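You operate a simulated robot arm through the tools that you are given. There is no shell and no other tool.

You are at the controls of a simulated robot arm. One attempt, no reset.

Task
Wipe the feeder's grey slide clean, then raise the feeder to its stop.
Fine: it lies over the trough; draw the slide out, wipe it with the teal cloth, lay the cloth back and push the slide home; free the green clamp to lift to the top stop and lock it again; the feeder is not swung; switch, gate, dial, black knob, brush and the orange tub stay. What is to be rubbed or washed off counts as gone when no trace of it is left.
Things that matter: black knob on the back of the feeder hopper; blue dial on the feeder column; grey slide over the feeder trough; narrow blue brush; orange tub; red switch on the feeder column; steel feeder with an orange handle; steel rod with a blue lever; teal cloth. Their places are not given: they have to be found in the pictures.

Only the result counts: the job must be done as asked and must still hold three seconds after the hand-in. Knocking over, shifting, dropping, spilling or breaking anything else fails it. Flat cloth is picked up by pressing the open fingertips on it (5 to 10 N) and closing them slowly along it; thin cloth reads only 2 to 8 mm in the jaws.

Robot
A 6-joint arm with a two-finger parallel gripper, fixed in place. Base frame: the origin is on the floor under the middle of its stand, x ahead of it, y to its left, z up. Units: m, rad, N and s.
With the tool pointing down near the work surface it reaches from about 0.1 to 0.52 m from the base axis. Its first joint turns from -2.007 to 2.007 rad. Payload 3.43 kg.
The tool frame sits at the grasp point between the pads (the TCP): z along the fingers, y along the line on which they close. The tips reach 0.034 m beyond it. Largest opening 0.128 m; finger width 0.024, thickness 0.012; the body of the gripper, 0.048 by 0.13 m, starts 0.096 m behind the TCP.
Orientation is told as [roll, pitch, yaw] about the base's x, y, z axes, in that order, counted from this pose: with the fingers straight down and closing along the base's y, the tool's x points along the base's -x, its y along +y and its z along -z.

Tools
- The arm moves only by the tool jog_arm. Its argument "series" is a list of rows, each a list of 3 entries, a list of its own where there are three numbers: the finger opening in m, from 0 to 0.128, then the shift along the base's x, y, z in m, then the turn, a rotation vector about the base's x, y, z in rad. In form: [[grip, [dx, dy, dz], [rx, ry, rz]], ...]. A call has 1 to 20 rows; each row is the pose to reach, as a shift and turn from the pose commanded when the call began. Each row takes 0.2 s and may step no farther than 0.05 m and 0.15 rad from the row before; otherwise, or with a gripper value out of range, the whole call is refused. Where a pose cannot be reached the arm comes as near as it can. A force on the tool above 60 N (or 10 N above the force at the start of the call, whichever is more), or a blocked arm, ends the call early, and 0.2 s more pass. Each finger travels about 0.153 m/s and halts on what it meets, pressing with about 28 N; the grip force reading is that of the motor and also rises with nothing between the fingers. The clock runs only during rows and for 0.2 s after the last one: add rows that repeat a pose to give the fingers time. The reply holds the time, the measured pose of the TCP, the force on the tool along the base axes, the opening and the grip force, in the units named above and with some noise, with the torque about the TCP (base axes, N m) and any sound that the robot's microphone picked up, and new pictures: "views" is both (left out), scene, wrist or none.
- Cameras (640 x 400 px; columns grow to the right, rows downward): "scene" is fixed at [0.2198, 0.4988, 1.4545]; the picture's right is [-0.94, -0.33, 0.00], its down [-0.16, 0.46, -0.88] and it looks along [0.29, -0.83, -0.48] (base axes); focal length 279 px, centre (320, 200). "wrist" rides on the gripper at [0.076, -0.011, -0.16] in the tool frame; the picture's right is [0.15, 0.99, 0.00], its down [-0.88, 0.13, -0.46] and it looks along [-0.45, 0.07, 0.89] (tool axes); focal length 234 px, centre (320, 200).
- slide_trunk(by): slides the trunk up (or, below 0, down) by that many m; the arm rides with it, the base frame stays. It gives what a move gives, with no picture.
- locate(camera, pixels): for up to 12 pixels [column, row] of the newest picture of that camera ("zoom" is the newest enlarged one), the place [x, y, z] in the base frame of the surface seen there, good to about 0.002 m. It takes no simulated time.
- close_up(camera, box): a new picture of the part [left, top, right, bottom] of that camera's present view, enlarged. It takes no simulated time.
- hand_in(): hands the job in; it is judged then, once.

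Leave the gripper open and the arm clear of the work at the hand-in unless told otherwise.

The tools are called as name(argument=value, ...) on one line, values as JSON. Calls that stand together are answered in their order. jog_arm: Moves the arm, as the interface text tells. Its arguments: {"type":"object","properties":{"series":{"type":"array","items":{"type":"array"}},"views":{"type":"string","enum":["both","scene","wrist","none"]}},"required":["series"]} The other tools are called the same way: slide_trunk (by) moves the trunk up or down; locate (camera, pixels) gives the place of the surface under pixels of a picture; close_up (camera, box) takes an enlarged picture of a part of a camera's view; hand_in () hands the job in.

At the start:

```text
time: 0.0
tcp_pos: [0.2216, -0.3011, 1.3483]
ee_rot: [0.0, -0.002, -0.001]
ft_force: [0.8, 0.7, 0.2]
wrist_torque: [0.03, 0.0, 0.0]
grip_width: 0.1278
grasp_force: 0.0
trunk travel left (down, up): [-0.925, 0.065]
```

scene: 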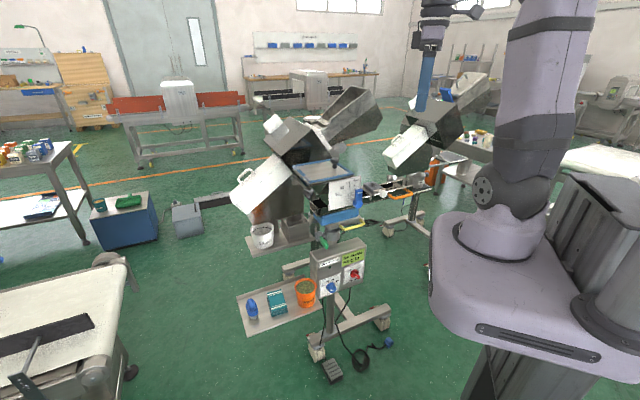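
wrist: 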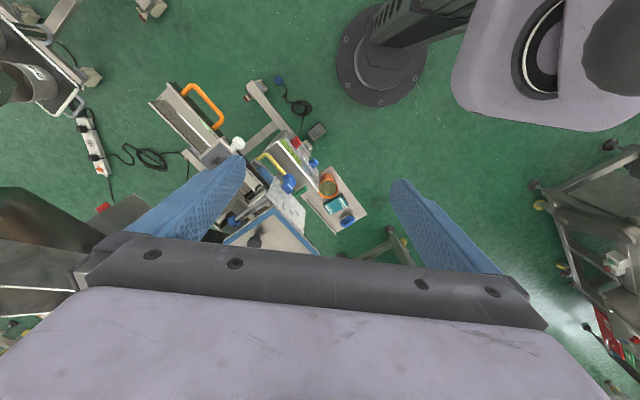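

I see the feeder in the middle of the scene picture, with its column, control box, and a tray with a tub and a teal item. I'll take enlarged pictures first to find the parts.

close_up(camera="scene", box=[220, 80, 420, 240])

close_up(camera="scene", box=[220, 210, 420, 390])

close_up(camera="wrist", box=[140, 70, 390, 260])

```text
2.50 times, centred on (320, 160) of scene
```

zoom: 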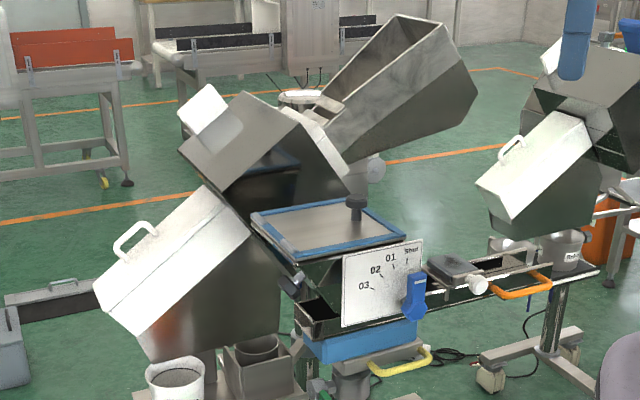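

```text
2.22 times, centred on (320, 300) of scene
```

zoom: 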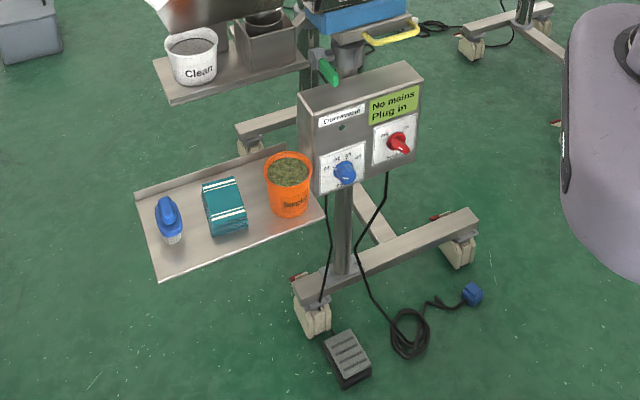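

```text
2.11 times, centred on (265, 165) of wrist
```

zoom: 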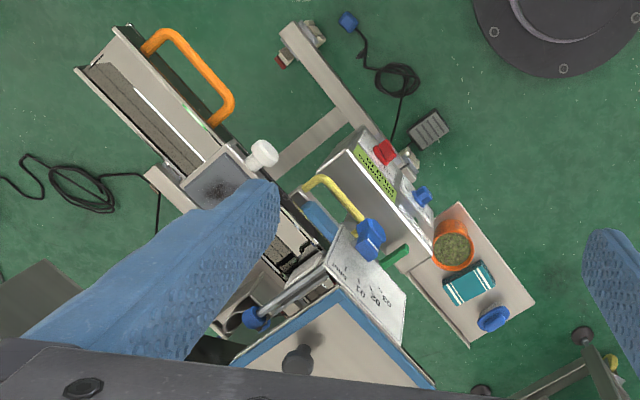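

The newest enlargement is the wrist one. I'll measure the slide's white knob at (262,154), the slide plate at (215,182), the orange handle at (200,80), the yellow handle at (335,190), the blue gate at (370,238), the clamp at (393,253), the cloth at (470,285), the tub at (453,250), the brush at (493,318), and the trough floor.

locate(camera="zoom", pixels=[[262, 154], [215, 182], [230, 150], [188, 190], [232, 100], [160, 38], [393, 253], [470, 285], [453, 250], [493, 318], [160, 130], [270, 215]])

locate(camera="scene", pixels=[[324, 241], [321, 239], [277, 303], [306, 292], [252, 308], [355, 183], [363, 186], [380, 197], [358, 230], [375, 185], [372, 192], [350, 205]])

close_up(camera="scene", box=[290, 150, 410, 225])

```text
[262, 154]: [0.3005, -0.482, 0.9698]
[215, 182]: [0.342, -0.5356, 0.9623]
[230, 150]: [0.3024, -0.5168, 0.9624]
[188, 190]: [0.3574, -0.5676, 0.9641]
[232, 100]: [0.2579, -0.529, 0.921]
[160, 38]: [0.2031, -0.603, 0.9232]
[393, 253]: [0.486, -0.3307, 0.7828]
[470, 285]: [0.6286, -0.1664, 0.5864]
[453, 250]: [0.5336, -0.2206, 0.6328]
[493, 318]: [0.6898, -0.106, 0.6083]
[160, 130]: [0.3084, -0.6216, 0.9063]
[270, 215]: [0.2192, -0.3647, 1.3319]
```

```text
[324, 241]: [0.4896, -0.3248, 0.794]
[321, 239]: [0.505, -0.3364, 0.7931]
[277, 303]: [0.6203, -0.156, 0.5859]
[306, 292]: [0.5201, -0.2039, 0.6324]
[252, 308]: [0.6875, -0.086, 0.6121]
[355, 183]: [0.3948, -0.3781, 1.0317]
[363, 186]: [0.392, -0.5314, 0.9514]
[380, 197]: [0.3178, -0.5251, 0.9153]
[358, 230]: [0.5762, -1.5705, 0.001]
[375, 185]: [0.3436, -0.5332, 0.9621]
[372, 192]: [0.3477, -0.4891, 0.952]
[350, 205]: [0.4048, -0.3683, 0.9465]
```

```text
5.33 times, centred on (350, 188) of scene
```

zoom: 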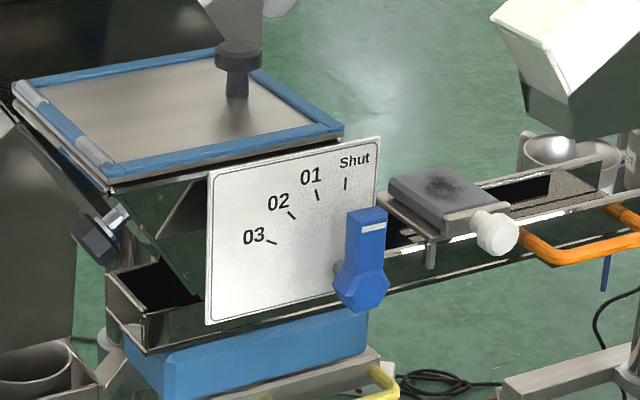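

The slide is a grey plate with a dark stain at zoom (445,188), and its white knob is at (495,232). I'll measure its corners, edges and guide rails, then zoom further.

locate(camera="zoom", pixels=[[390, 185], [420, 170], [510, 205], [437, 218], [445, 188], [480, 210], [497, 232], [515, 240], [475, 218], [430, 255], [590, 232], [530, 245]])

close_up(camera="scene", box=[355, 175, 395, 205])

close_up(camera="wrist", box=[180, 110, 260, 160])

```text
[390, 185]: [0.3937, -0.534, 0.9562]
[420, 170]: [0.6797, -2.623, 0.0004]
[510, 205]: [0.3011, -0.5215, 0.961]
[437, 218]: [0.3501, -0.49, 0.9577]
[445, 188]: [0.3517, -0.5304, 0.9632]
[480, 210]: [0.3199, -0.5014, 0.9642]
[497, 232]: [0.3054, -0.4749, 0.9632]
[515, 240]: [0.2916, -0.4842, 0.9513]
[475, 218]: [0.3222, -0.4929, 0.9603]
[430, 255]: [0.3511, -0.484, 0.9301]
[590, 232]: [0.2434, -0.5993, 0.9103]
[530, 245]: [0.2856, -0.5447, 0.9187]
```

```text
13.33 times, centred on (375, 190) of scene
```

zoom: 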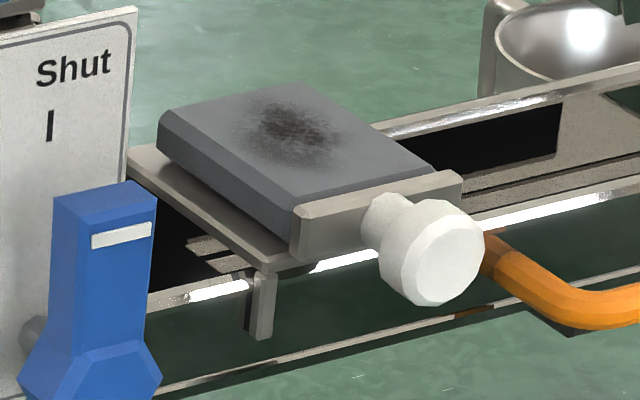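

```text
8.00 times, centred on (220, 135) of wrist
```

zoom: 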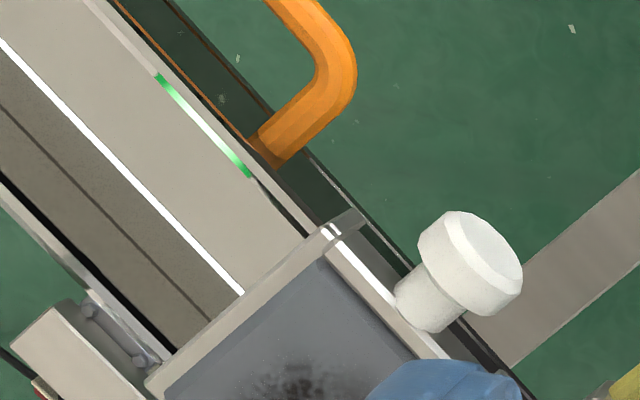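

The last zoom (wrist, 8×) shows the slide frame. I'll measure the front plate ends at (330,232) and (440,350), the knob at (485,250), and some trough edge points to get the slide's draw direction.

locate(camera="zoom", pixels=[[332, 232], [345, 250], [430, 350], [400, 315], [470, 250], [490, 245], [425, 300], [180, 390], [320, 275], [325, 150], [275, 145], [150, 50]])

close_up(camera="scene", box=[300, 215, 360, 255])

close_up(camera="scene", box=[235, 275, 325, 335])

```text
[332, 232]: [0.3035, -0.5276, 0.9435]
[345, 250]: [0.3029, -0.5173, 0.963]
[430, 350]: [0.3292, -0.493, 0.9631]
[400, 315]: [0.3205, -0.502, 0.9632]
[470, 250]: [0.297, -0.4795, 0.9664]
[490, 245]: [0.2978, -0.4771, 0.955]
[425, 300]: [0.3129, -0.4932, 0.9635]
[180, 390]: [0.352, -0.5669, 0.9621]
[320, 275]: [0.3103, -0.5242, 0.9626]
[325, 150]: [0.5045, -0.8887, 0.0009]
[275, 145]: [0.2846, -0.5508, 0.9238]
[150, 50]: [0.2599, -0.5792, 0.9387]
```

```text
10.00 times, centred on (330, 235) of scene
```

zoom: 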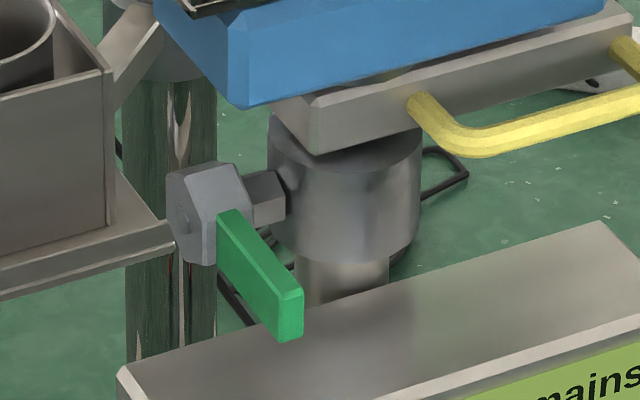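

```text
6.67 times, centred on (280, 305) of scene
```

zoom: 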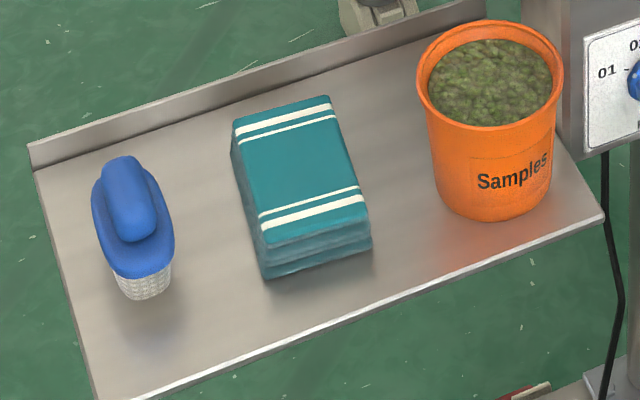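

The tray zoom shows the folded teal cloth with its top corners at (235,122), (325,98), (368,212) and (268,245). I'll measure those plus the tray, tub and brush.

locate(camera="zoom", pixels=[[240, 125], [325, 103], [363, 210], [272, 238], [300, 170], [320, 262], [200, 250], [430, 80], [560, 80], [490, 210], [130, 200], [390, 200]])

close_up(camera="wrist", box=[290, 140, 400, 240])

close_up(camera="scene", box=[310, 228, 340, 248])

```text
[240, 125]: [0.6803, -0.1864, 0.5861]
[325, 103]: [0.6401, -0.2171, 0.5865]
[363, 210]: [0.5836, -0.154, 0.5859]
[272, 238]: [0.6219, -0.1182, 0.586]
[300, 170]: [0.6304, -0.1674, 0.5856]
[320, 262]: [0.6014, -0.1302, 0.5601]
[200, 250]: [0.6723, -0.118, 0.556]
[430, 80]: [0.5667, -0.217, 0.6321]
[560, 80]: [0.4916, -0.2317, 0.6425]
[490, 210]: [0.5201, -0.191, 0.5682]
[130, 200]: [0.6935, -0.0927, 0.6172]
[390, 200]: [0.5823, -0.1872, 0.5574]
```

```text
4.00 times, centred on (345, 190) of wrist
```

zoom: 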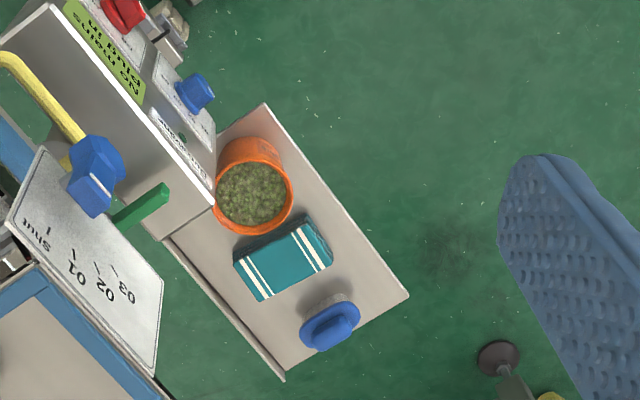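

```text
16.00 times, centred on (325, 238) of scene
```

zoom: 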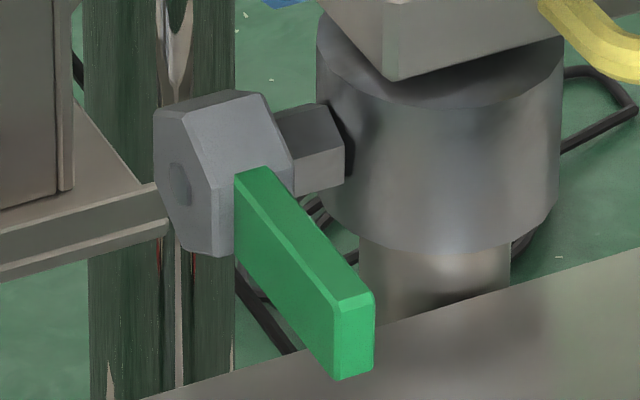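

Next I'll measure my own arm's shoulder and links in the scene picture, plus the control box and hopper, so I know the clearances before lowering.

locate(camera="scene", pixels=[[540, 60], [520, 130], [500, 190], [495, 235], [540, 330], [440, 230], [420, 95], [426, 30], [315, 252], [362, 240], [338, 270], [334, 152]])

locate(camera="wrist", pixels=[[270, 160], [283, 178], [295, 205], [262, 228], [290, 182], [215, 100], [200, 88], [188, 92], [160, 100], [235, 215], [253, 240], [265, 210]])

```text
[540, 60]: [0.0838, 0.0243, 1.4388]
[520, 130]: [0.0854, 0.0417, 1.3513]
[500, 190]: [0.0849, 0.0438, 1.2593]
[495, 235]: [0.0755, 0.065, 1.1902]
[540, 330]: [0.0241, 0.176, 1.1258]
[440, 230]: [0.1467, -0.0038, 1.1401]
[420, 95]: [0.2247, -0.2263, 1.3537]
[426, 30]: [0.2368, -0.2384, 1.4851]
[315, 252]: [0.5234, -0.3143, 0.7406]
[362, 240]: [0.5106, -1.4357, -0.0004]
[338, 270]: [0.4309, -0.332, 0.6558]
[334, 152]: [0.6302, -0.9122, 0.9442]
```

```text
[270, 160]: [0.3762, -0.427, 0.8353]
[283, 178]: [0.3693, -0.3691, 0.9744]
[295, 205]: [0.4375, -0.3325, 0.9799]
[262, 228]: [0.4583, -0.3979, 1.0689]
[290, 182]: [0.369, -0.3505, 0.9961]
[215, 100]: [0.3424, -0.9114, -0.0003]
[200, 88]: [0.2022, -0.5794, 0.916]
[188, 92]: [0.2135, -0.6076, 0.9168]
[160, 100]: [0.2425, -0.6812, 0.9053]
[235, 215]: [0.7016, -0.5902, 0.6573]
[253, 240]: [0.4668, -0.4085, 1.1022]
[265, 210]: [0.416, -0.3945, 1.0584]
```

The shoulder sits at about z 1.2 m, and the area below the gripper at (0.22,-0.30) is clear of the feeder by about 0.15 m. I'll lower the trunk 0.25 m to work near the slide, then look.

slide_trunk(by=-0.25)

jog_arm(series=[[0.08, [0, 0, 0], [0, 0, 0]]], views="both")

```text
time: 2.6
tcp_pos: [0.2215, -0.3021, 1.099]
ee_rot: [-0.001, 0.0, 0.0]
ft_force: [-0.2, 0.6, 1.0]
wrist_torque: [-0.01, 0.0, 0.01]
grip_width: 0.1277
grasp_force: 0.1
trunk travel left (down, up): [-0.675, 0.315]
```

```text
time: 3.0
tcp_pos: [0.2219, -0.3021, 1.0992]
ee_rot: [0.001, -0.001, 0.001]
ft_force: [0.6, 0.5, -0.4]
wrist_torque: [0.01, 0.0, 0.02]
grip_width: 0.0798
grasp_force: 0.1
trunk travel left (down, up): [-0.675, 0.315]
```

scene: 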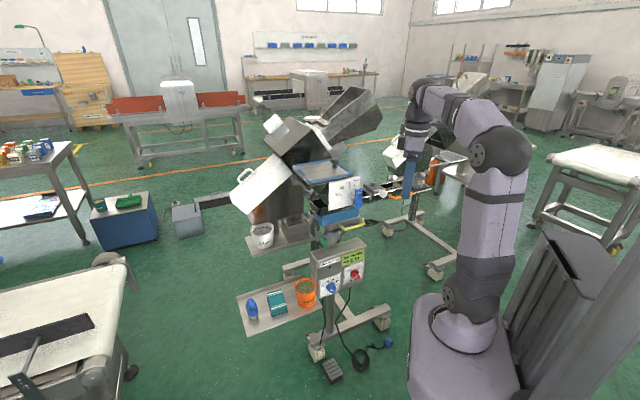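
wrist: 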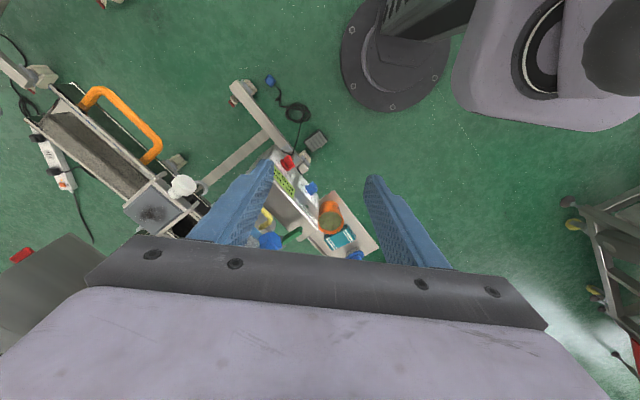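

Clear all round. I'll yaw the hand by -0.785 rad so that the fingers close along the trough direction, staying in place.

jog_arm(series=[[0.08, [0, 0, 0], [0, 0, -0.14]], [0.08, [0, 0, 0], [0, 0, -0.28]], [0.08, [0, 0, 0], [0, 0, -0.42]], [0.08, [0, 0, 0], [0, 0, -0.56]], [0.08, [0, 0, 0], [0, 0, -0.7]], [0.08, [0, 0, 0], [0, 0, -0.785]]], views="both")

```text
time: 4.4
tcp_pos: [0.2218, -0.3007, 1.0987]
ee_rot: [0.002, 0.0, -0.787]
ft_force: [0.2, 0.2, -0.2]
wrist_torque: [-0.03, 0.0, -0.02]
grip_width: 0.0801
grasp_force: 0.1
trunk travel left (down, up): [-0.675, 0.315]
```

scene: 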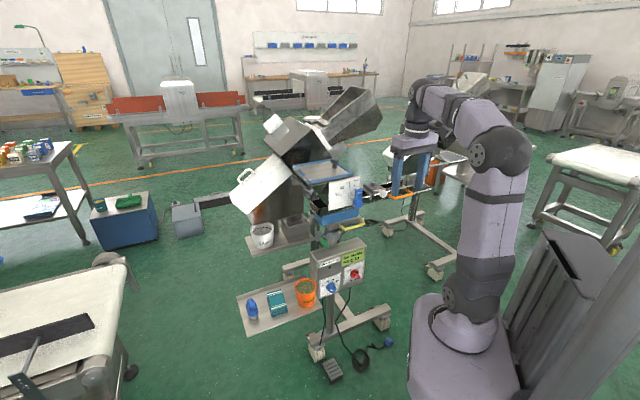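
wrist: 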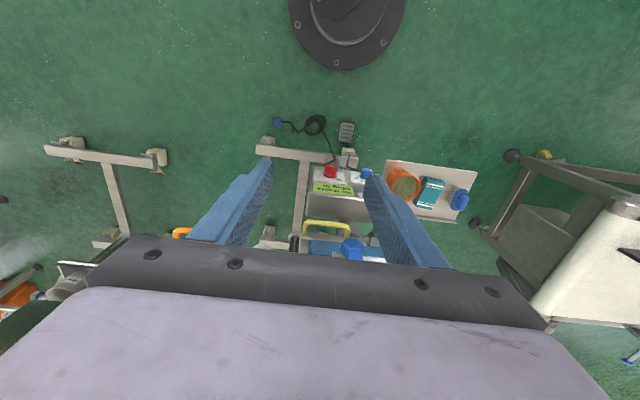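

The feeder now lies nearly square to the hand. I'll measure straight edges (foot beams, tray edge, box edge) for its exact direction.

locate(camera="wrist", pixels=[[275, 151], [335, 156], [65, 149], [140, 158], [392, 163], [470, 171], [310, 222], [350, 223], [312, 192], [356, 195], [422, 203], [437, 206]])

close_up(camera="wrist", box=[240, 130, 480, 270])

```text
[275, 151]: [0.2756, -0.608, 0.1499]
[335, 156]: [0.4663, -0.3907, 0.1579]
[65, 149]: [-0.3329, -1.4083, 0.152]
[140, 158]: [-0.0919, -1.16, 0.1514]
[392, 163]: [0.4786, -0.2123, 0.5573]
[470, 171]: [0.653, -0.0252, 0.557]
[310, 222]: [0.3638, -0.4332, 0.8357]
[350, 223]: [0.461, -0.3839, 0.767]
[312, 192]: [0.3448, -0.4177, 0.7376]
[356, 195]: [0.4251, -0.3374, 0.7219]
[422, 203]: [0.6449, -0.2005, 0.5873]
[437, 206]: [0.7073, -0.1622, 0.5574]
```

```text
2.67 times, centred on (360, 200) of wrist
```

zoom: 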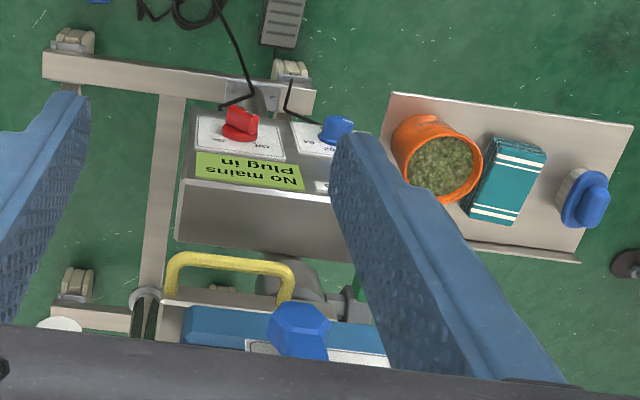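

The feeder's axis lies at about 47°. I'll tilt the fingers 0.785 rad outward toward the slide while moving to about (0.27,-0.40,1.06), which stays clear of the gate and handles.

jog_arm(series=[[0.08, [0.008, -0.017, 0], [-0.0925, -0.0925, 0]], [0.08, [0.016, -0.033, 0], [-0.185, -0.185, 0]], [0.08, [0.024, -0.05, 0], [-0.2775, -0.2775, 0]], [0.08, [0.032, -0.066, -0.01], [-0.37, -0.37, 0]], [0.08, [0.04, -0.083, -0.02], [-0.4625, -0.4625, 0]], [0.08, [0.048, -0.1, -0.03], [-0.555, -0.555, 0]]], views="both")

```text
time: 5.8
tcp_pos: [0.2713, -0.401, 1.0682]
ee_rot: [-0.001, -0.787, -0.783]
ft_force: [0.1, 0.0, 0.9]
wrist_torque: [0.01, -0.03, 0.0]
grip_width: 0.0804
grasp_force: 0.0
trunk travel left (down, up): [-0.675, 0.315]
```

scene: 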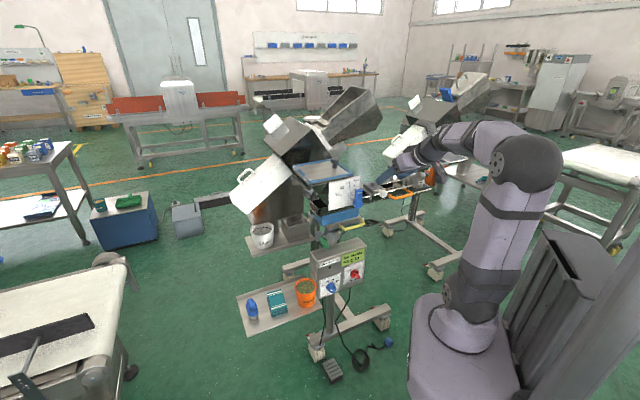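
wrist: 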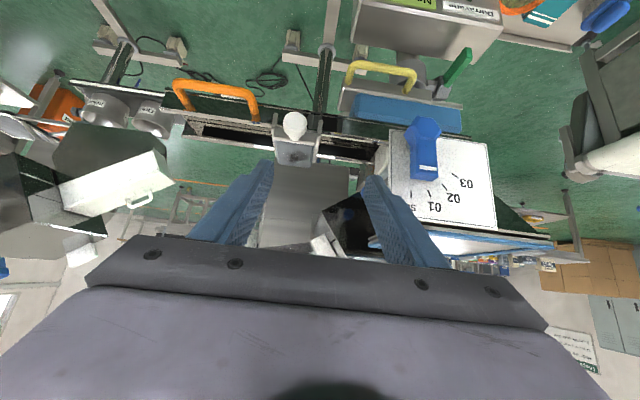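

The wrist picture now shows the slide (293,148), its white knob (294,126), the gate, the yellow handle and the green lever (upside down). I'll enlarge and measure.

close_up(camera="wrist", box=[230, 90, 390, 190])

locate(camera="zoom", pixels=[[256, 145], [240, 150], [272, 150], [257, 165], [257, 190], [230, 200], [290, 205], [195, 230], [300, 255], [220, 260], [260, 235], [150, 170]])

```text
4.00 times, centred on (310, 140) of wrist
```

zoom: 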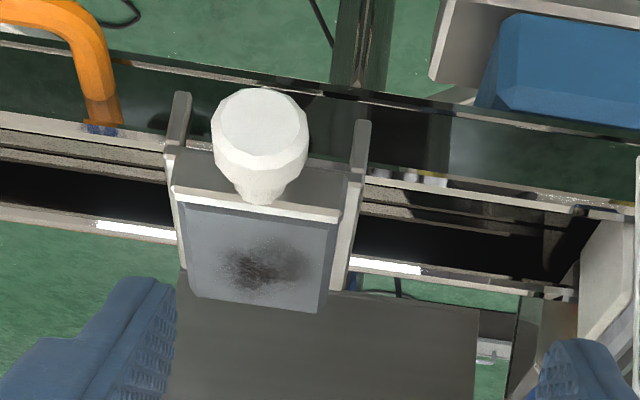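

```text
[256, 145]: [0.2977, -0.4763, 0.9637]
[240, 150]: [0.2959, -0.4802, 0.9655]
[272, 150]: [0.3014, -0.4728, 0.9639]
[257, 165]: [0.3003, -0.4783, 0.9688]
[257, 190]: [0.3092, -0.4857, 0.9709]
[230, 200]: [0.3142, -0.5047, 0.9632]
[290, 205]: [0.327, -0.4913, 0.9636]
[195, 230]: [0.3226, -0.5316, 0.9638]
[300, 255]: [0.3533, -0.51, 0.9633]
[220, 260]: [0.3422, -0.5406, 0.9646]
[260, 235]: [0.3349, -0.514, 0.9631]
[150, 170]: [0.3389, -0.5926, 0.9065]
```

I'll measure the knob's face and edges: (260,122), (218,128), (302,128), (260,95), (262,172), and the neck at (262,195).

locate(camera="zoom", pixels=[[260, 122], [220, 128], [300, 128], [260, 95], [262, 172], [262, 198], [180, 120], [362, 150], [185, 200], [330, 218], [200, 290], [315, 305]])

```text
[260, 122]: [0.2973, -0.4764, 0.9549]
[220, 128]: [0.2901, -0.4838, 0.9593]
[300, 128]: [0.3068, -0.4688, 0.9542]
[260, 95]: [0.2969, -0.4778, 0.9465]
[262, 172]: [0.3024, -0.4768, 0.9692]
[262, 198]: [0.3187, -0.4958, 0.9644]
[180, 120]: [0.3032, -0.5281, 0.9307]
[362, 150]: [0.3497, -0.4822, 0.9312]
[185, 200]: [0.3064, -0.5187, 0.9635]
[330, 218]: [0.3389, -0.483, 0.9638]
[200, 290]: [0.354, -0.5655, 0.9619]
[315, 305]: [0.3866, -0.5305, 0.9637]
```

The knob's head centre is near (0.3035,-0.482,0.9555) with a diameter of about 27 mm, and the slide top is at z 0.9635, spanning (0.306,-0.519) to (0.387,-0.531). I'll move to a stand-off point behind the knob along the fingers' line with the jaws at 0.06.

jog_arm(series=[[0.06, [-0.004, -0.013, -0.018], [0, 0, 0]], [0.06, [-0.008, -0.026, -0.036], [0, 0, 0]], [0.06, [-0.0105, -0.0383, -0.0523], [0, 0, 0]], [0.06, [-0.0105, -0.0383, -0.0523], [0, 0, 0]]], views="both")

```text
time: 6.8
tcp_pos: [0.2595, -0.4409, 1.0156]
ee_rot: [0.0, -0.784, -0.786]
ft_force: [-0.3, -0.9, -0.2]
wrist_torque: [-0.01, 0.04, 0.0]
grip_width: 0.06
grasp_force: 0.1
trunk travel left (down, up): [-0.675, 0.315]
```

scene: 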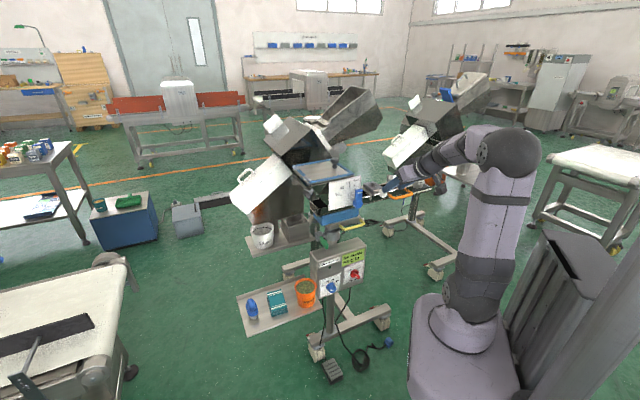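
wrist: 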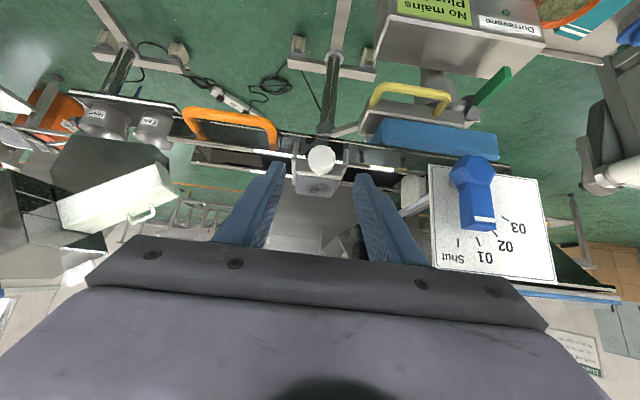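

The knob at (321,160) is centred between the fingertips. I'll advance along the finger line to the grasp pose without closing.

jog_arm(series=[[0.06, [0.01, -0.009, -0.014], [0, 0, 0]], [0.06, [0.02, -0.019, -0.028], [0, 0, 0]], [0.06, [0.03, -0.0285, -0.0421], [0, 0, 0]]], views="wrist")

close_up(camera="wrist", box=[240, 120, 400, 220])

close_up(camera="scene", box=[350, 165, 430, 215])

```text
time: 7.6
tcp_pos: [0.2887, -0.4689, 0.9751]
ee_rot: [0.001, -0.782, -0.784]
ft_force: [-0.8, 0.2, 0.3]
wrist_torque: [0.03, -0.01, -0.03]
grip_width: 0.0597
grasp_force: 0.0
trunk travel left (down, up): [-0.675, 0.315]
```

wrist: 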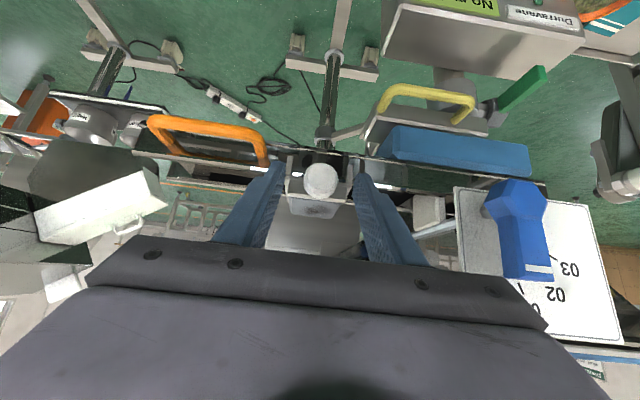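

```text
4.00 times, centred on (320, 170) of wrist
```

zoom: 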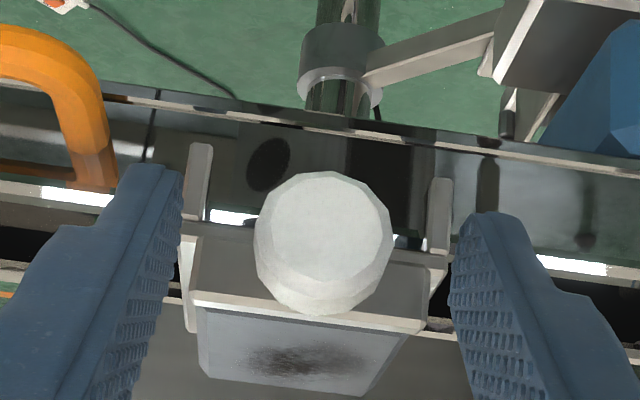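

```text
8.00 times, centred on (390, 190) of scene
```

zoom: 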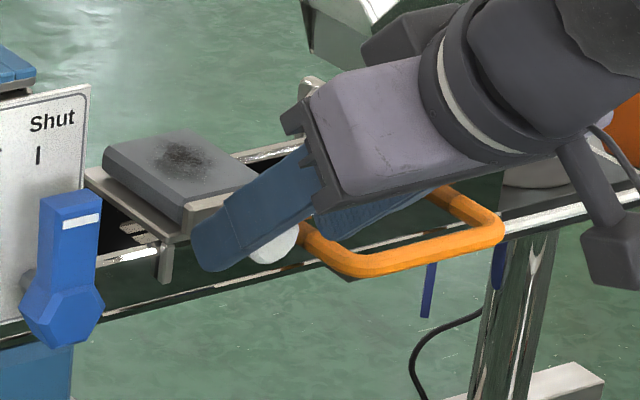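

The knob is centred between the pads. I'll close on it and hold for a second.

jog_arm(series=[[0.045, [0, 0, 0], [0, 0, 0]], [0.035, [0, 0, 0], [0, 0, 0]], [0.02, [0, 0, 0], [0, 0, 0]], [0.02, [0, 0, 0], [0, 0, 0]]], views="wrist")

```text
time: 8.6
tcp_pos: [0.2892, -0.4672, 0.9743]
ee_rot: [0.0, -0.783, -0.785]
ft_force: [3.4, 2.7, -0.3]
wrist_torque: [0.12, -0.09, -0.17]
grip_width: 0.0291
grasp_force: 45.0
trunk travel left (down, up): [-0.675, 0.315]
```

wrist: 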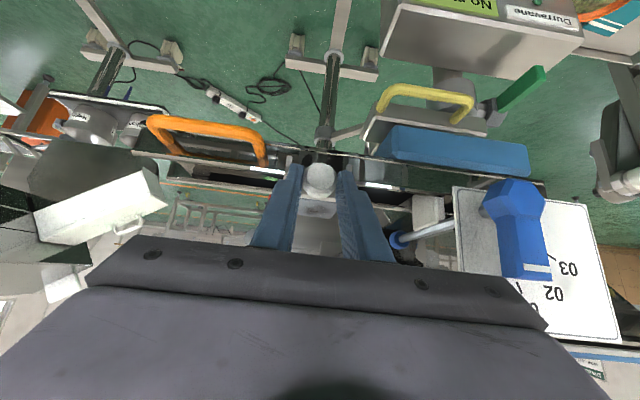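

The knob is held (29 mm). I'll draw it out along (-0.71,0.70), 2 cm at first, watching the force.

jog_arm(series=[[0.02, [-0.0036, 0.0035, 0], [0, 0, 0]], [0.02, [-0.0071, 0.007, 0], [0, 0, 0]], [0.02, [-0.0107, 0.0105, 0], [0, 0, 0]], [0.02, [-0.0143, 0.014, 0], [0, 0, 0]]], views="both")

close_up(camera="scene", box=[350, 165, 430, 215])

```text
time: 9.6
tcp_pos: [0.2753, -0.4534, 0.9743]
ee_rot: [0.001, -0.783, -0.783]
ft_force: [5.7, 6.8, -3.3]
wrist_torque: [-0.51, -0.55, -0.04]
grip_width: 0.0288
grasp_force: 44.6
trunk travel left (down, up): [-0.675, 0.315]
```

scene: 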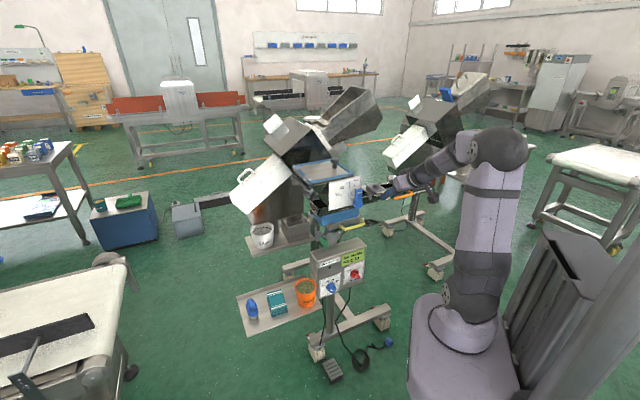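
wrist: 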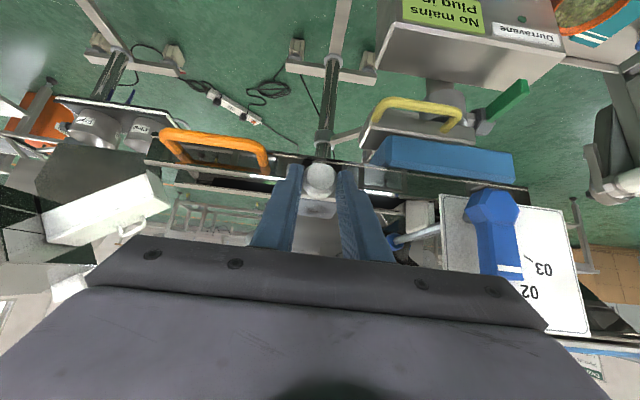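

```text
8.00 times, centred on (390, 190) of scene
```

zoom: 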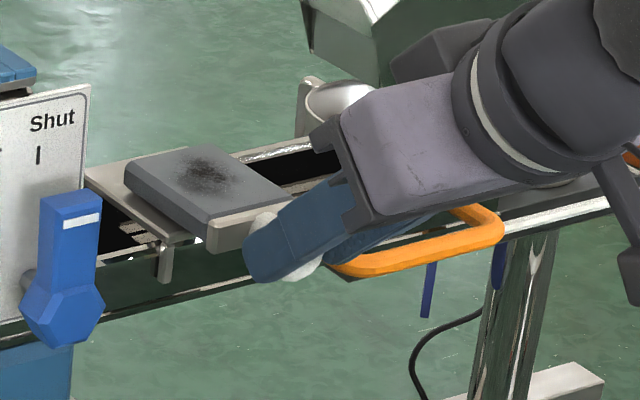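

It slides freely, with about 9 N side force along the trough. I'll ease sideways by a fraction and draw out another 2.5 cm.

jog_arm(series=[[0.02, [-0.0028, 0.0042, 0], [0, 0, 0]], [0.02, [-0.0063, 0.0078, 0], [0, 0, 0]], [0.02, [-0.0098, 0.0113, 0], [0, 0, 0]], [0.02, [-0.0133, 0.0149, 0], [0, 0, 0]], [0.02, [-0.0169, 0.0184, 0], [0, 0, 0]]], views="wrist")

close_up(camera="scene", box=[350, 165, 430, 215])

```text
time: 10.8
tcp_pos: [0.2598, -0.4374, 0.9745]
ee_rot: [0.0, -0.783, -0.786]
ft_force: [0.3, 0.5, -4.7]
wrist_torque: [0.55, 0.58, 0.28]
grip_width: 0.0292
grasp_force: 45.3
trunk travel left (down, up): [-0.675, 0.315]
```

wrist: 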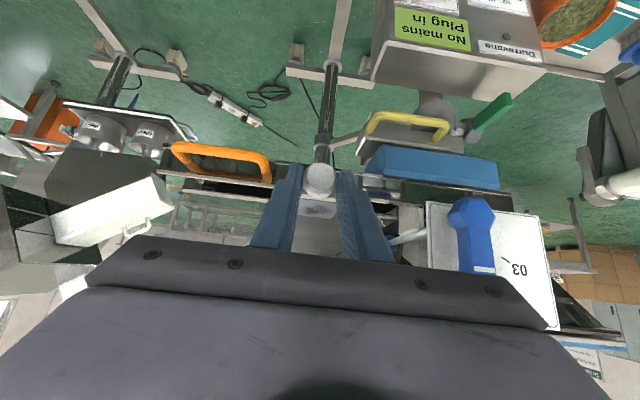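

```text
8.00 times, centred on (390, 190) of scene
```

zoom: 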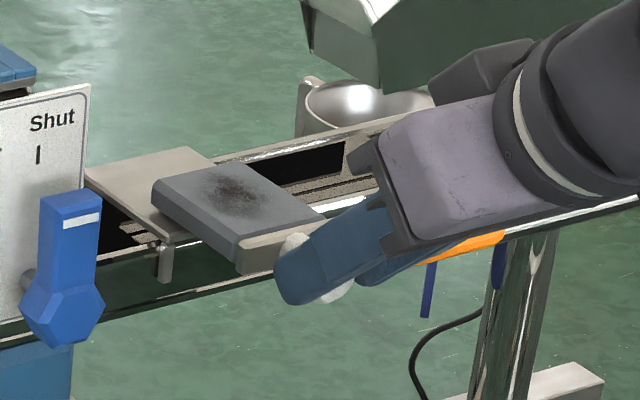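

It is out about 42 mm with hardly any force. I'll draw it another centimetre at a time, watching for the stop.

jog_arm(series=[[0.02, [-0.0035, 0.0036, 0], [0, 0, 0]], [0.02, [-0.0071, 0.0072, 0], [0, 0, 0]]], views="none")

close_up(camera="scene", box=[350, 165, 430, 215])

```text
time: 11.4
tcp_pos: [0.2511, -0.4294, 0.9753]
ee_rot: [0.002, -0.784, -0.788]
ft_force: [0.6, 0.0, -9.8]
wrist_torque: [-0.18, -0.2, 0.21]
grip_width: 0.0291
grasp_force: 44.9
trunk travel left (down, up): [-0.675, 0.315]
```

```text
8.00 times, centred on (390, 190) of scene
```

zoom: 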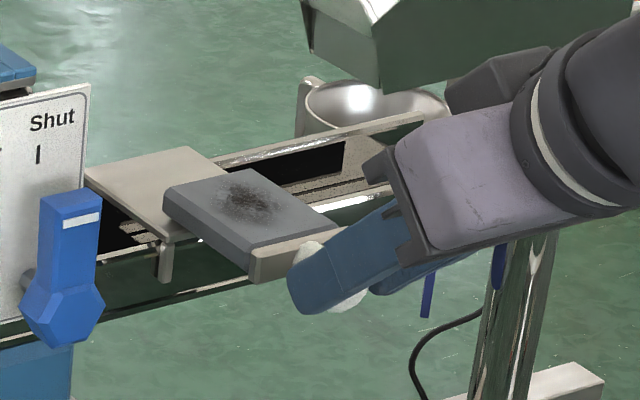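

The slide is about 53 mm out and the vertical force has grown to -9.8 N. I need to know whether I'm carrying it or just straining a guide, so I'll lower by 1 mm as a test.

jog_arm(series=[[0.02, [0, 0, -0.001], [0, 0, 0]], [0.02, [0, 0, -0.001], [0, 0, 0]]], views="none")

```text
time: 12.0
tcp_pos: [0.2515, -0.4298, 0.9759]
ee_rot: [-0.001, -0.785, -0.786]
ft_force: [-1.3, 0.2, -4.5]
wrist_torque: [0.48, 0.5, 0.27]
grip_width: 0.0287
grasp_force: 44.9
trunk travel left (down, up): [-0.675, 0.315]
```

Roughly 5 N per mm. That looks like a guide, but I'll lower 1.5 mm more to see whether it pushes back upward, which would mean it's held by a rail, before I trust it to let go.

jog_arm(series=[[0.02, [0, 0, -0.0008], [0, 0, 0]], [0.02, [0, 0, -0.0015], [0, 0, 0]], [0.02, [0, 0, -0.0015], [0, 0, 0]]], views="none")

```text
time: 12.8
tcp_pos: [0.2503, -0.4288, 0.9751]
ee_rot: [-0.004, -0.787, -0.784]
ft_force: [-1.1, -1.9, 7.7]
wrist_torque: [-0.3, -0.08, 0.36]
grip_width: 0.029
grasp_force: 45.3
trunk travel left (down, up): [-0.675, 0.315]
```

It pushes back both ways, so a rail holds it. I'll undo 1 mm of the lowering and draw out another centimetre toward the stop.

jog_arm(series=[[0.02, [0, 0, 0.0009], [0, 0, 0]], [0.02, [-0.0035, 0.0036, 0.0009], [0, 0, 0]], [0.02, [-0.0071, 0.0072, 0.0009], [0, 0, 0]], [0.02, [-0.0071, 0.0072, 0.0009], [0, 0, 0]]], views="none")

close_up(camera="scene", box=[350, 165, 430, 215])

```text
time: 13.8
tcp_pos: [0.2422, -0.422, 0.9756]
ee_rot: [0.0, -0.784, -0.785]
ft_force: [-2.3, -3.8, 9.5]
wrist_torque: [-0.44, -0.42, 0.09]
grip_width: 0.0289
grasp_force: 44.7
trunk travel left (down, up): [-0.675, 0.315]
```

```text
8.00 times, centred on (390, 190) of scene
```

zoom: 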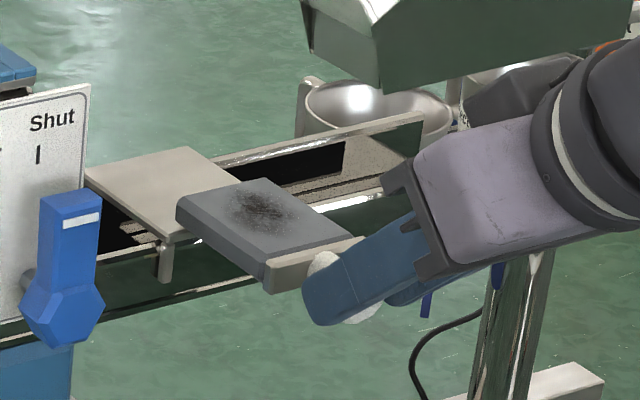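

It's out 65 mm with no stop yet and still on its carrier. I'll draw another 5 mm steps, watching the pull force.

jog_arm(series=[[0.02, [0, 0, 0.001], [0, 0, 0]], [0.02, [-0.0035, 0.0036, 0.001], [0, 0, 0]], [0.02, [-0.0057, 0.0057, 0.001], [0, 0, 0]], [0.02, [-0.0057, 0.0057, 0.001], [0, 0, 0]]], views="none")

close_up(camera="scene", box=[350, 165, 430, 215])

```text
time: 14.8
tcp_pos: [0.2412, -0.4197, 0.9746]
ee_rot: [-0.002, -0.784, -0.786]
ft_force: [22.5, -23.7, 2.8]
wrist_torque: [-0.63, -0.61, -0.27]
grip_width: 0.0291
grasp_force: 44.8
trunk travel left (down, up): [-0.675, 0.315]
```

```text
8.00 times, centred on (390, 190) of scene
```

zoom: 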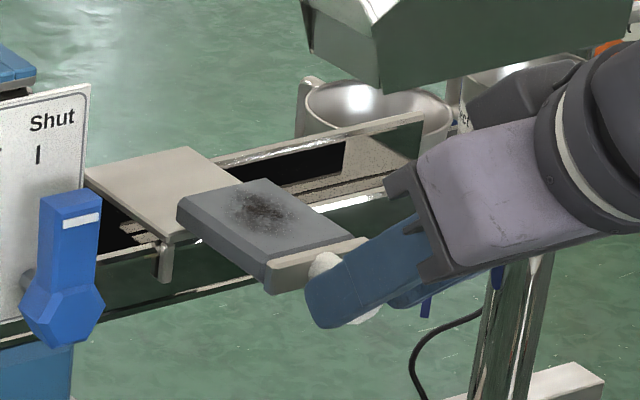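

The stop is reached: a 33 N pull at about 66 mm. I'll ease back to relieve it and open the jaws.

jog_arm(series=[[0.02, [0.003, -0.003, 0], [0, 0, 0]], [0.02, [0.0055, -0.0055, 0], [0, 0, 0]], [0.05, [0.0055, -0.0055, 0], [0, 0, 0]], [0.07, [0.0055, -0.0055, 0], [0, 0, 0]]], views="wrist")

close_up(camera="scene", box=[350, 165, 430, 215])

```text
time: 15.8
tcp_pos: [0.2446, -0.4208, 0.9735]
ee_rot: [0.001, -0.783, -0.785]
ft_force: [-0.3, 1.5, 0.0]
wrist_torque: [-0.03, -0.01, 0.02]
grip_width: 0.0699
grasp_force: 0.1
trunk travel left (down, up): [-0.675, 0.315]
```

wrist: 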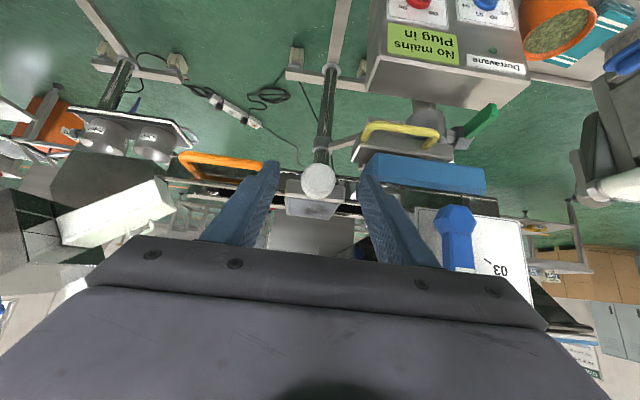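

```text
8.00 times, centred on (390, 190) of scene
```

zoom: 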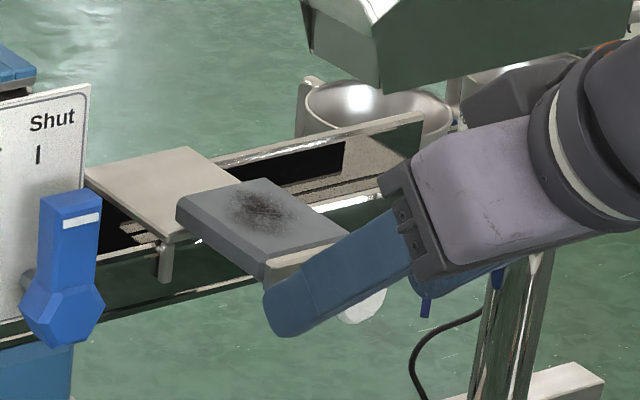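

The slide stays out at its stop. I'll back off along the finger line, then swing to the free space in front of the tray at about (0.40,-0.10,0.95), keeping the hand's attitude.

jog_arm(series=[[0.08, [-0.02, 0.02, 0.028], [0, 0, 0]], [0.08, [-0.045, 0.045, 0.0636], [0, 0, 0]], [0.08, [-0.025, 0.08, 0.06], [0, 0, 0]], [0.08, [0.0, 0.115, 0.05], [0, 0, 0]], [0.08, [0.025, 0.15, 0.04], [0, 0, 0]], [0.08, [0.05, 0.185, 0.03], [0, 0, 0]], [0.08, [0.075, 0.22, 0.015], [0, 0, 0]], [0.08, [0.1, 0.255, 0.0], [0, 0, 0]], [0.08, [0.13, 0.29, -0.01], [0, 0, 0]], [0.08, [0.155, 0.32, -0.02], [0, 0, 0]]], views="both")

```text
refused: row 2 steps farther than a row can; nothing moved
```

One step was a hair too long, so I'm resending with shorter steps.

jog_arm(series=[[0.08, [-0.022, 0.022, 0.031], [0, 0, 0]], [0.08, [-0.044, 0.044, 0.062], [0, 0, 0]], [0.08, [-0.025, 0.08, 0.06], [0, 0, 0]], [0.08, [0.0, 0.115, 0.05], [0, 0, 0]], [0.08, [0.025, 0.15, 0.04], [0, 0, 0]], [0.08, [0.05, 0.185, 0.03], [0, 0, 0]], [0.08, [0.075, 0.22, 0.015], [0, 0, 0]], [0.08, [0.1, 0.255, 0.0], [0, 0, 0]], [0.08, [0.13, 0.29, -0.01], [0, 0, 0]], [0.08, [0.155, 0.32, -0.02], [0, 0, 0]]], views="both")

```text
time: 18.0
tcp_pos: [0.3969, -0.0993, 0.9523]
ee_rot: [-0.002, -0.785, -0.786]
ft_force: [0.0, -0.8, 0.8]
wrist_torque: [0.0, 0.03, -0.04]
grip_width: 0.0799
grasp_force: 0.0
out of reach, approached as far as the arm can: row 3, 4, 5, 6, 7, 8, 9
trunk travel left (down, up): [-0.675, 0.315]
```

scene: 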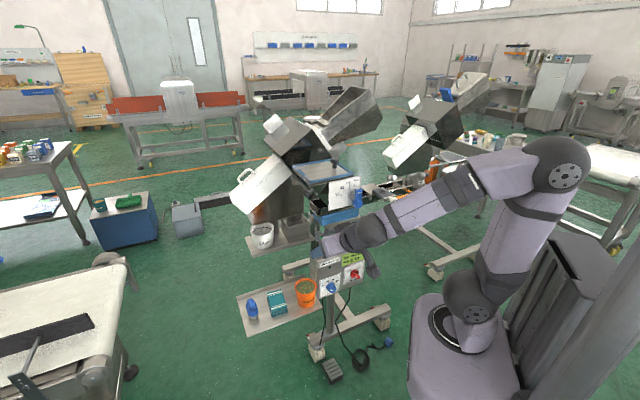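
wrist: 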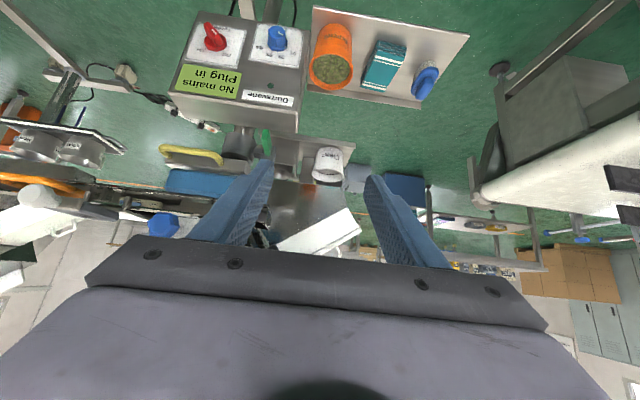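

I'm at (0.397,-0.099,0.952), free of the control box (nearest point over 0.14 m away). I'll lower the trunk 0.25 m to cloth level and look.

slide_trunk(by=-0.25)

jog_arm(series=[[0.08, [0, 0, 0], [0, 0, 0]]], views="both")

close_up(camera="wrist", box=[260, 60, 500, 200])

```text
time: 20.6
tcp_pos: [0.399, -0.0986, 0.7022]
ee_rot: [0.0, -0.783, -0.786]
ft_force: [0.4, 0.0, 0.4]
wrist_torque: [-0.03, -0.01, 0.03]
grip_width: 0.0803
grasp_force: 0.1
trunk travel left (down, up): [-0.425, 0.565]
```

```text
time: 21.0
tcp_pos: [0.3971, -0.0993, 0.703]
ee_rot: [0.0, -0.786, -0.786]
ft_force: [0.0, -0.6, 0.1]
wrist_torque: [0.0, 0.01, 0.0]
grip_width: 0.0802
grasp_force: 0.1
trunk travel left (down, up): [-0.425, 0.565]
```

scene: 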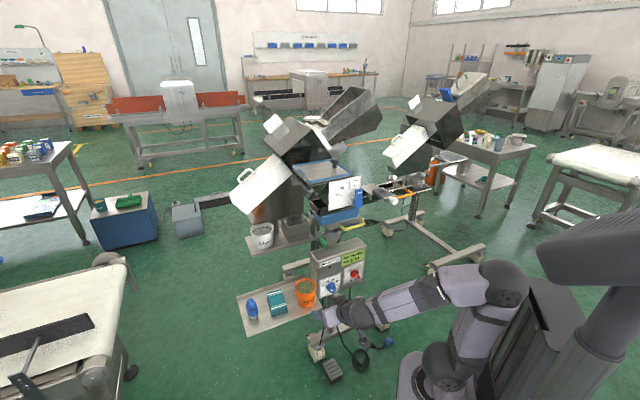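
wrist: 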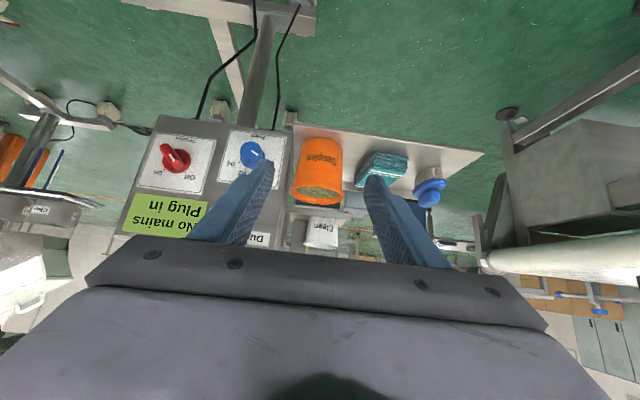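

```text
2.67 times, centred on (380, 130) of wrist
```

zoom: 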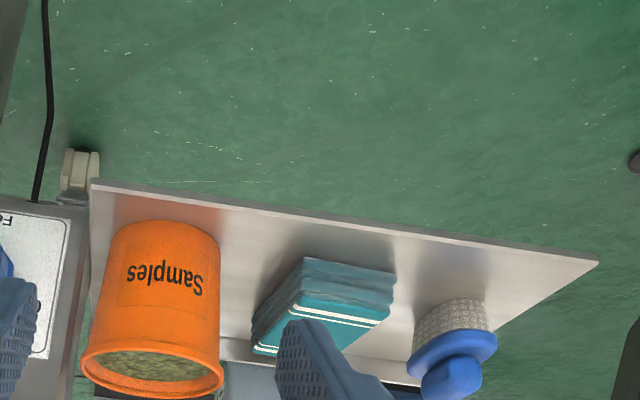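

The cloth lies at about (0.6315,-0.169), with the tub and brush either side. I'll move at z≈0.71 around the front of the tub to above the cloth, turning the yaw by -0.06 to match the cloth, and see if I can reach.

jog_arm(series=[[0.08, [0.045, 0.005, 0.005], [0, 0, -0.02]], [0.08, [0.09, 0.008, 0.01], [0, 0, -0.04]], [0.08, [0.135, 0.01, 0.012], [0, 0, -0.06]], [0.08, [0.165, 0.008, 0.01], [0, 0, -0.06]], [0.08, [0.19, -0.02, 0.005], [0, 0, -0.06]], [0.08, [0.21, -0.045, 0.0], [0, 0, -0.06]], [0.08, [0.2235, -0.0587, 0.0], [0, 0, -0.06]]], views="both")

close_up(camera="scene", box=[220, 250, 340, 340])

close_up(camera="wrist", box=[220, 90, 420, 230])

```text
time: 22.6
tcp_pos: [0.6212, -0.1593, 0.7043]
ee_rot: [-0.001, -0.784, -0.843]
ft_force: [-0.7, -0.1, -1.0]
wrist_torque: [0.04, 0.03, 0.05]
grip_width: 0.08
grasp_force: 0.1
trunk travel left (down, up): [-0.425, 0.565]
```

scene: 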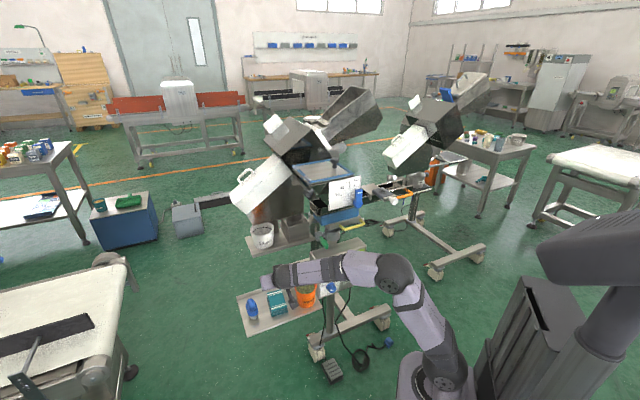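
wrist: 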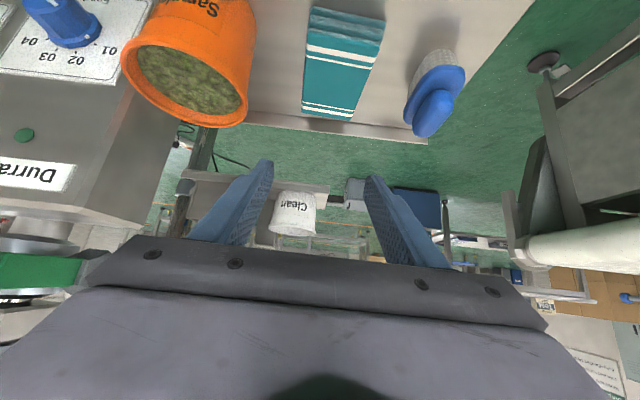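

```text
4.44 times, centred on (280, 295) of scene
```

zoom: 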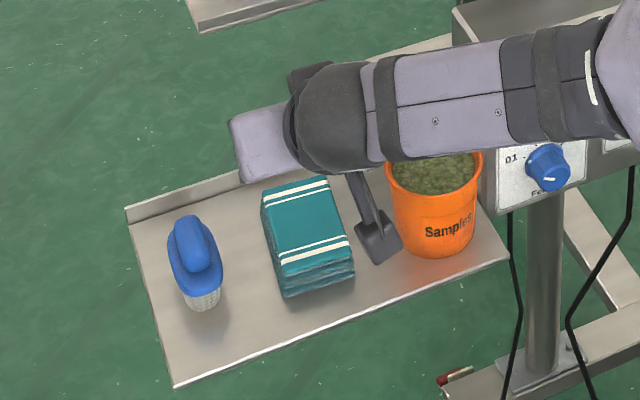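

```text
2.86 times, centred on (320, 160) of wrist
```

zoom: 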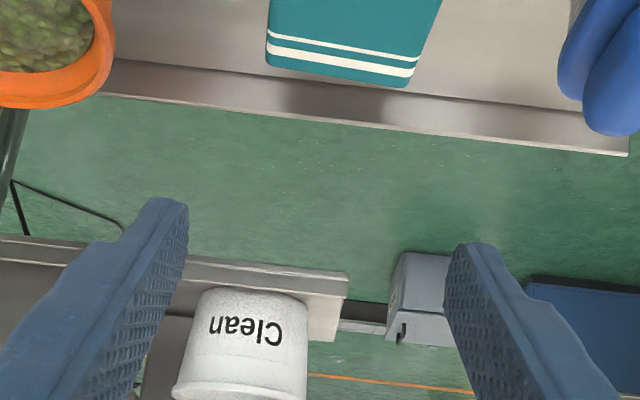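

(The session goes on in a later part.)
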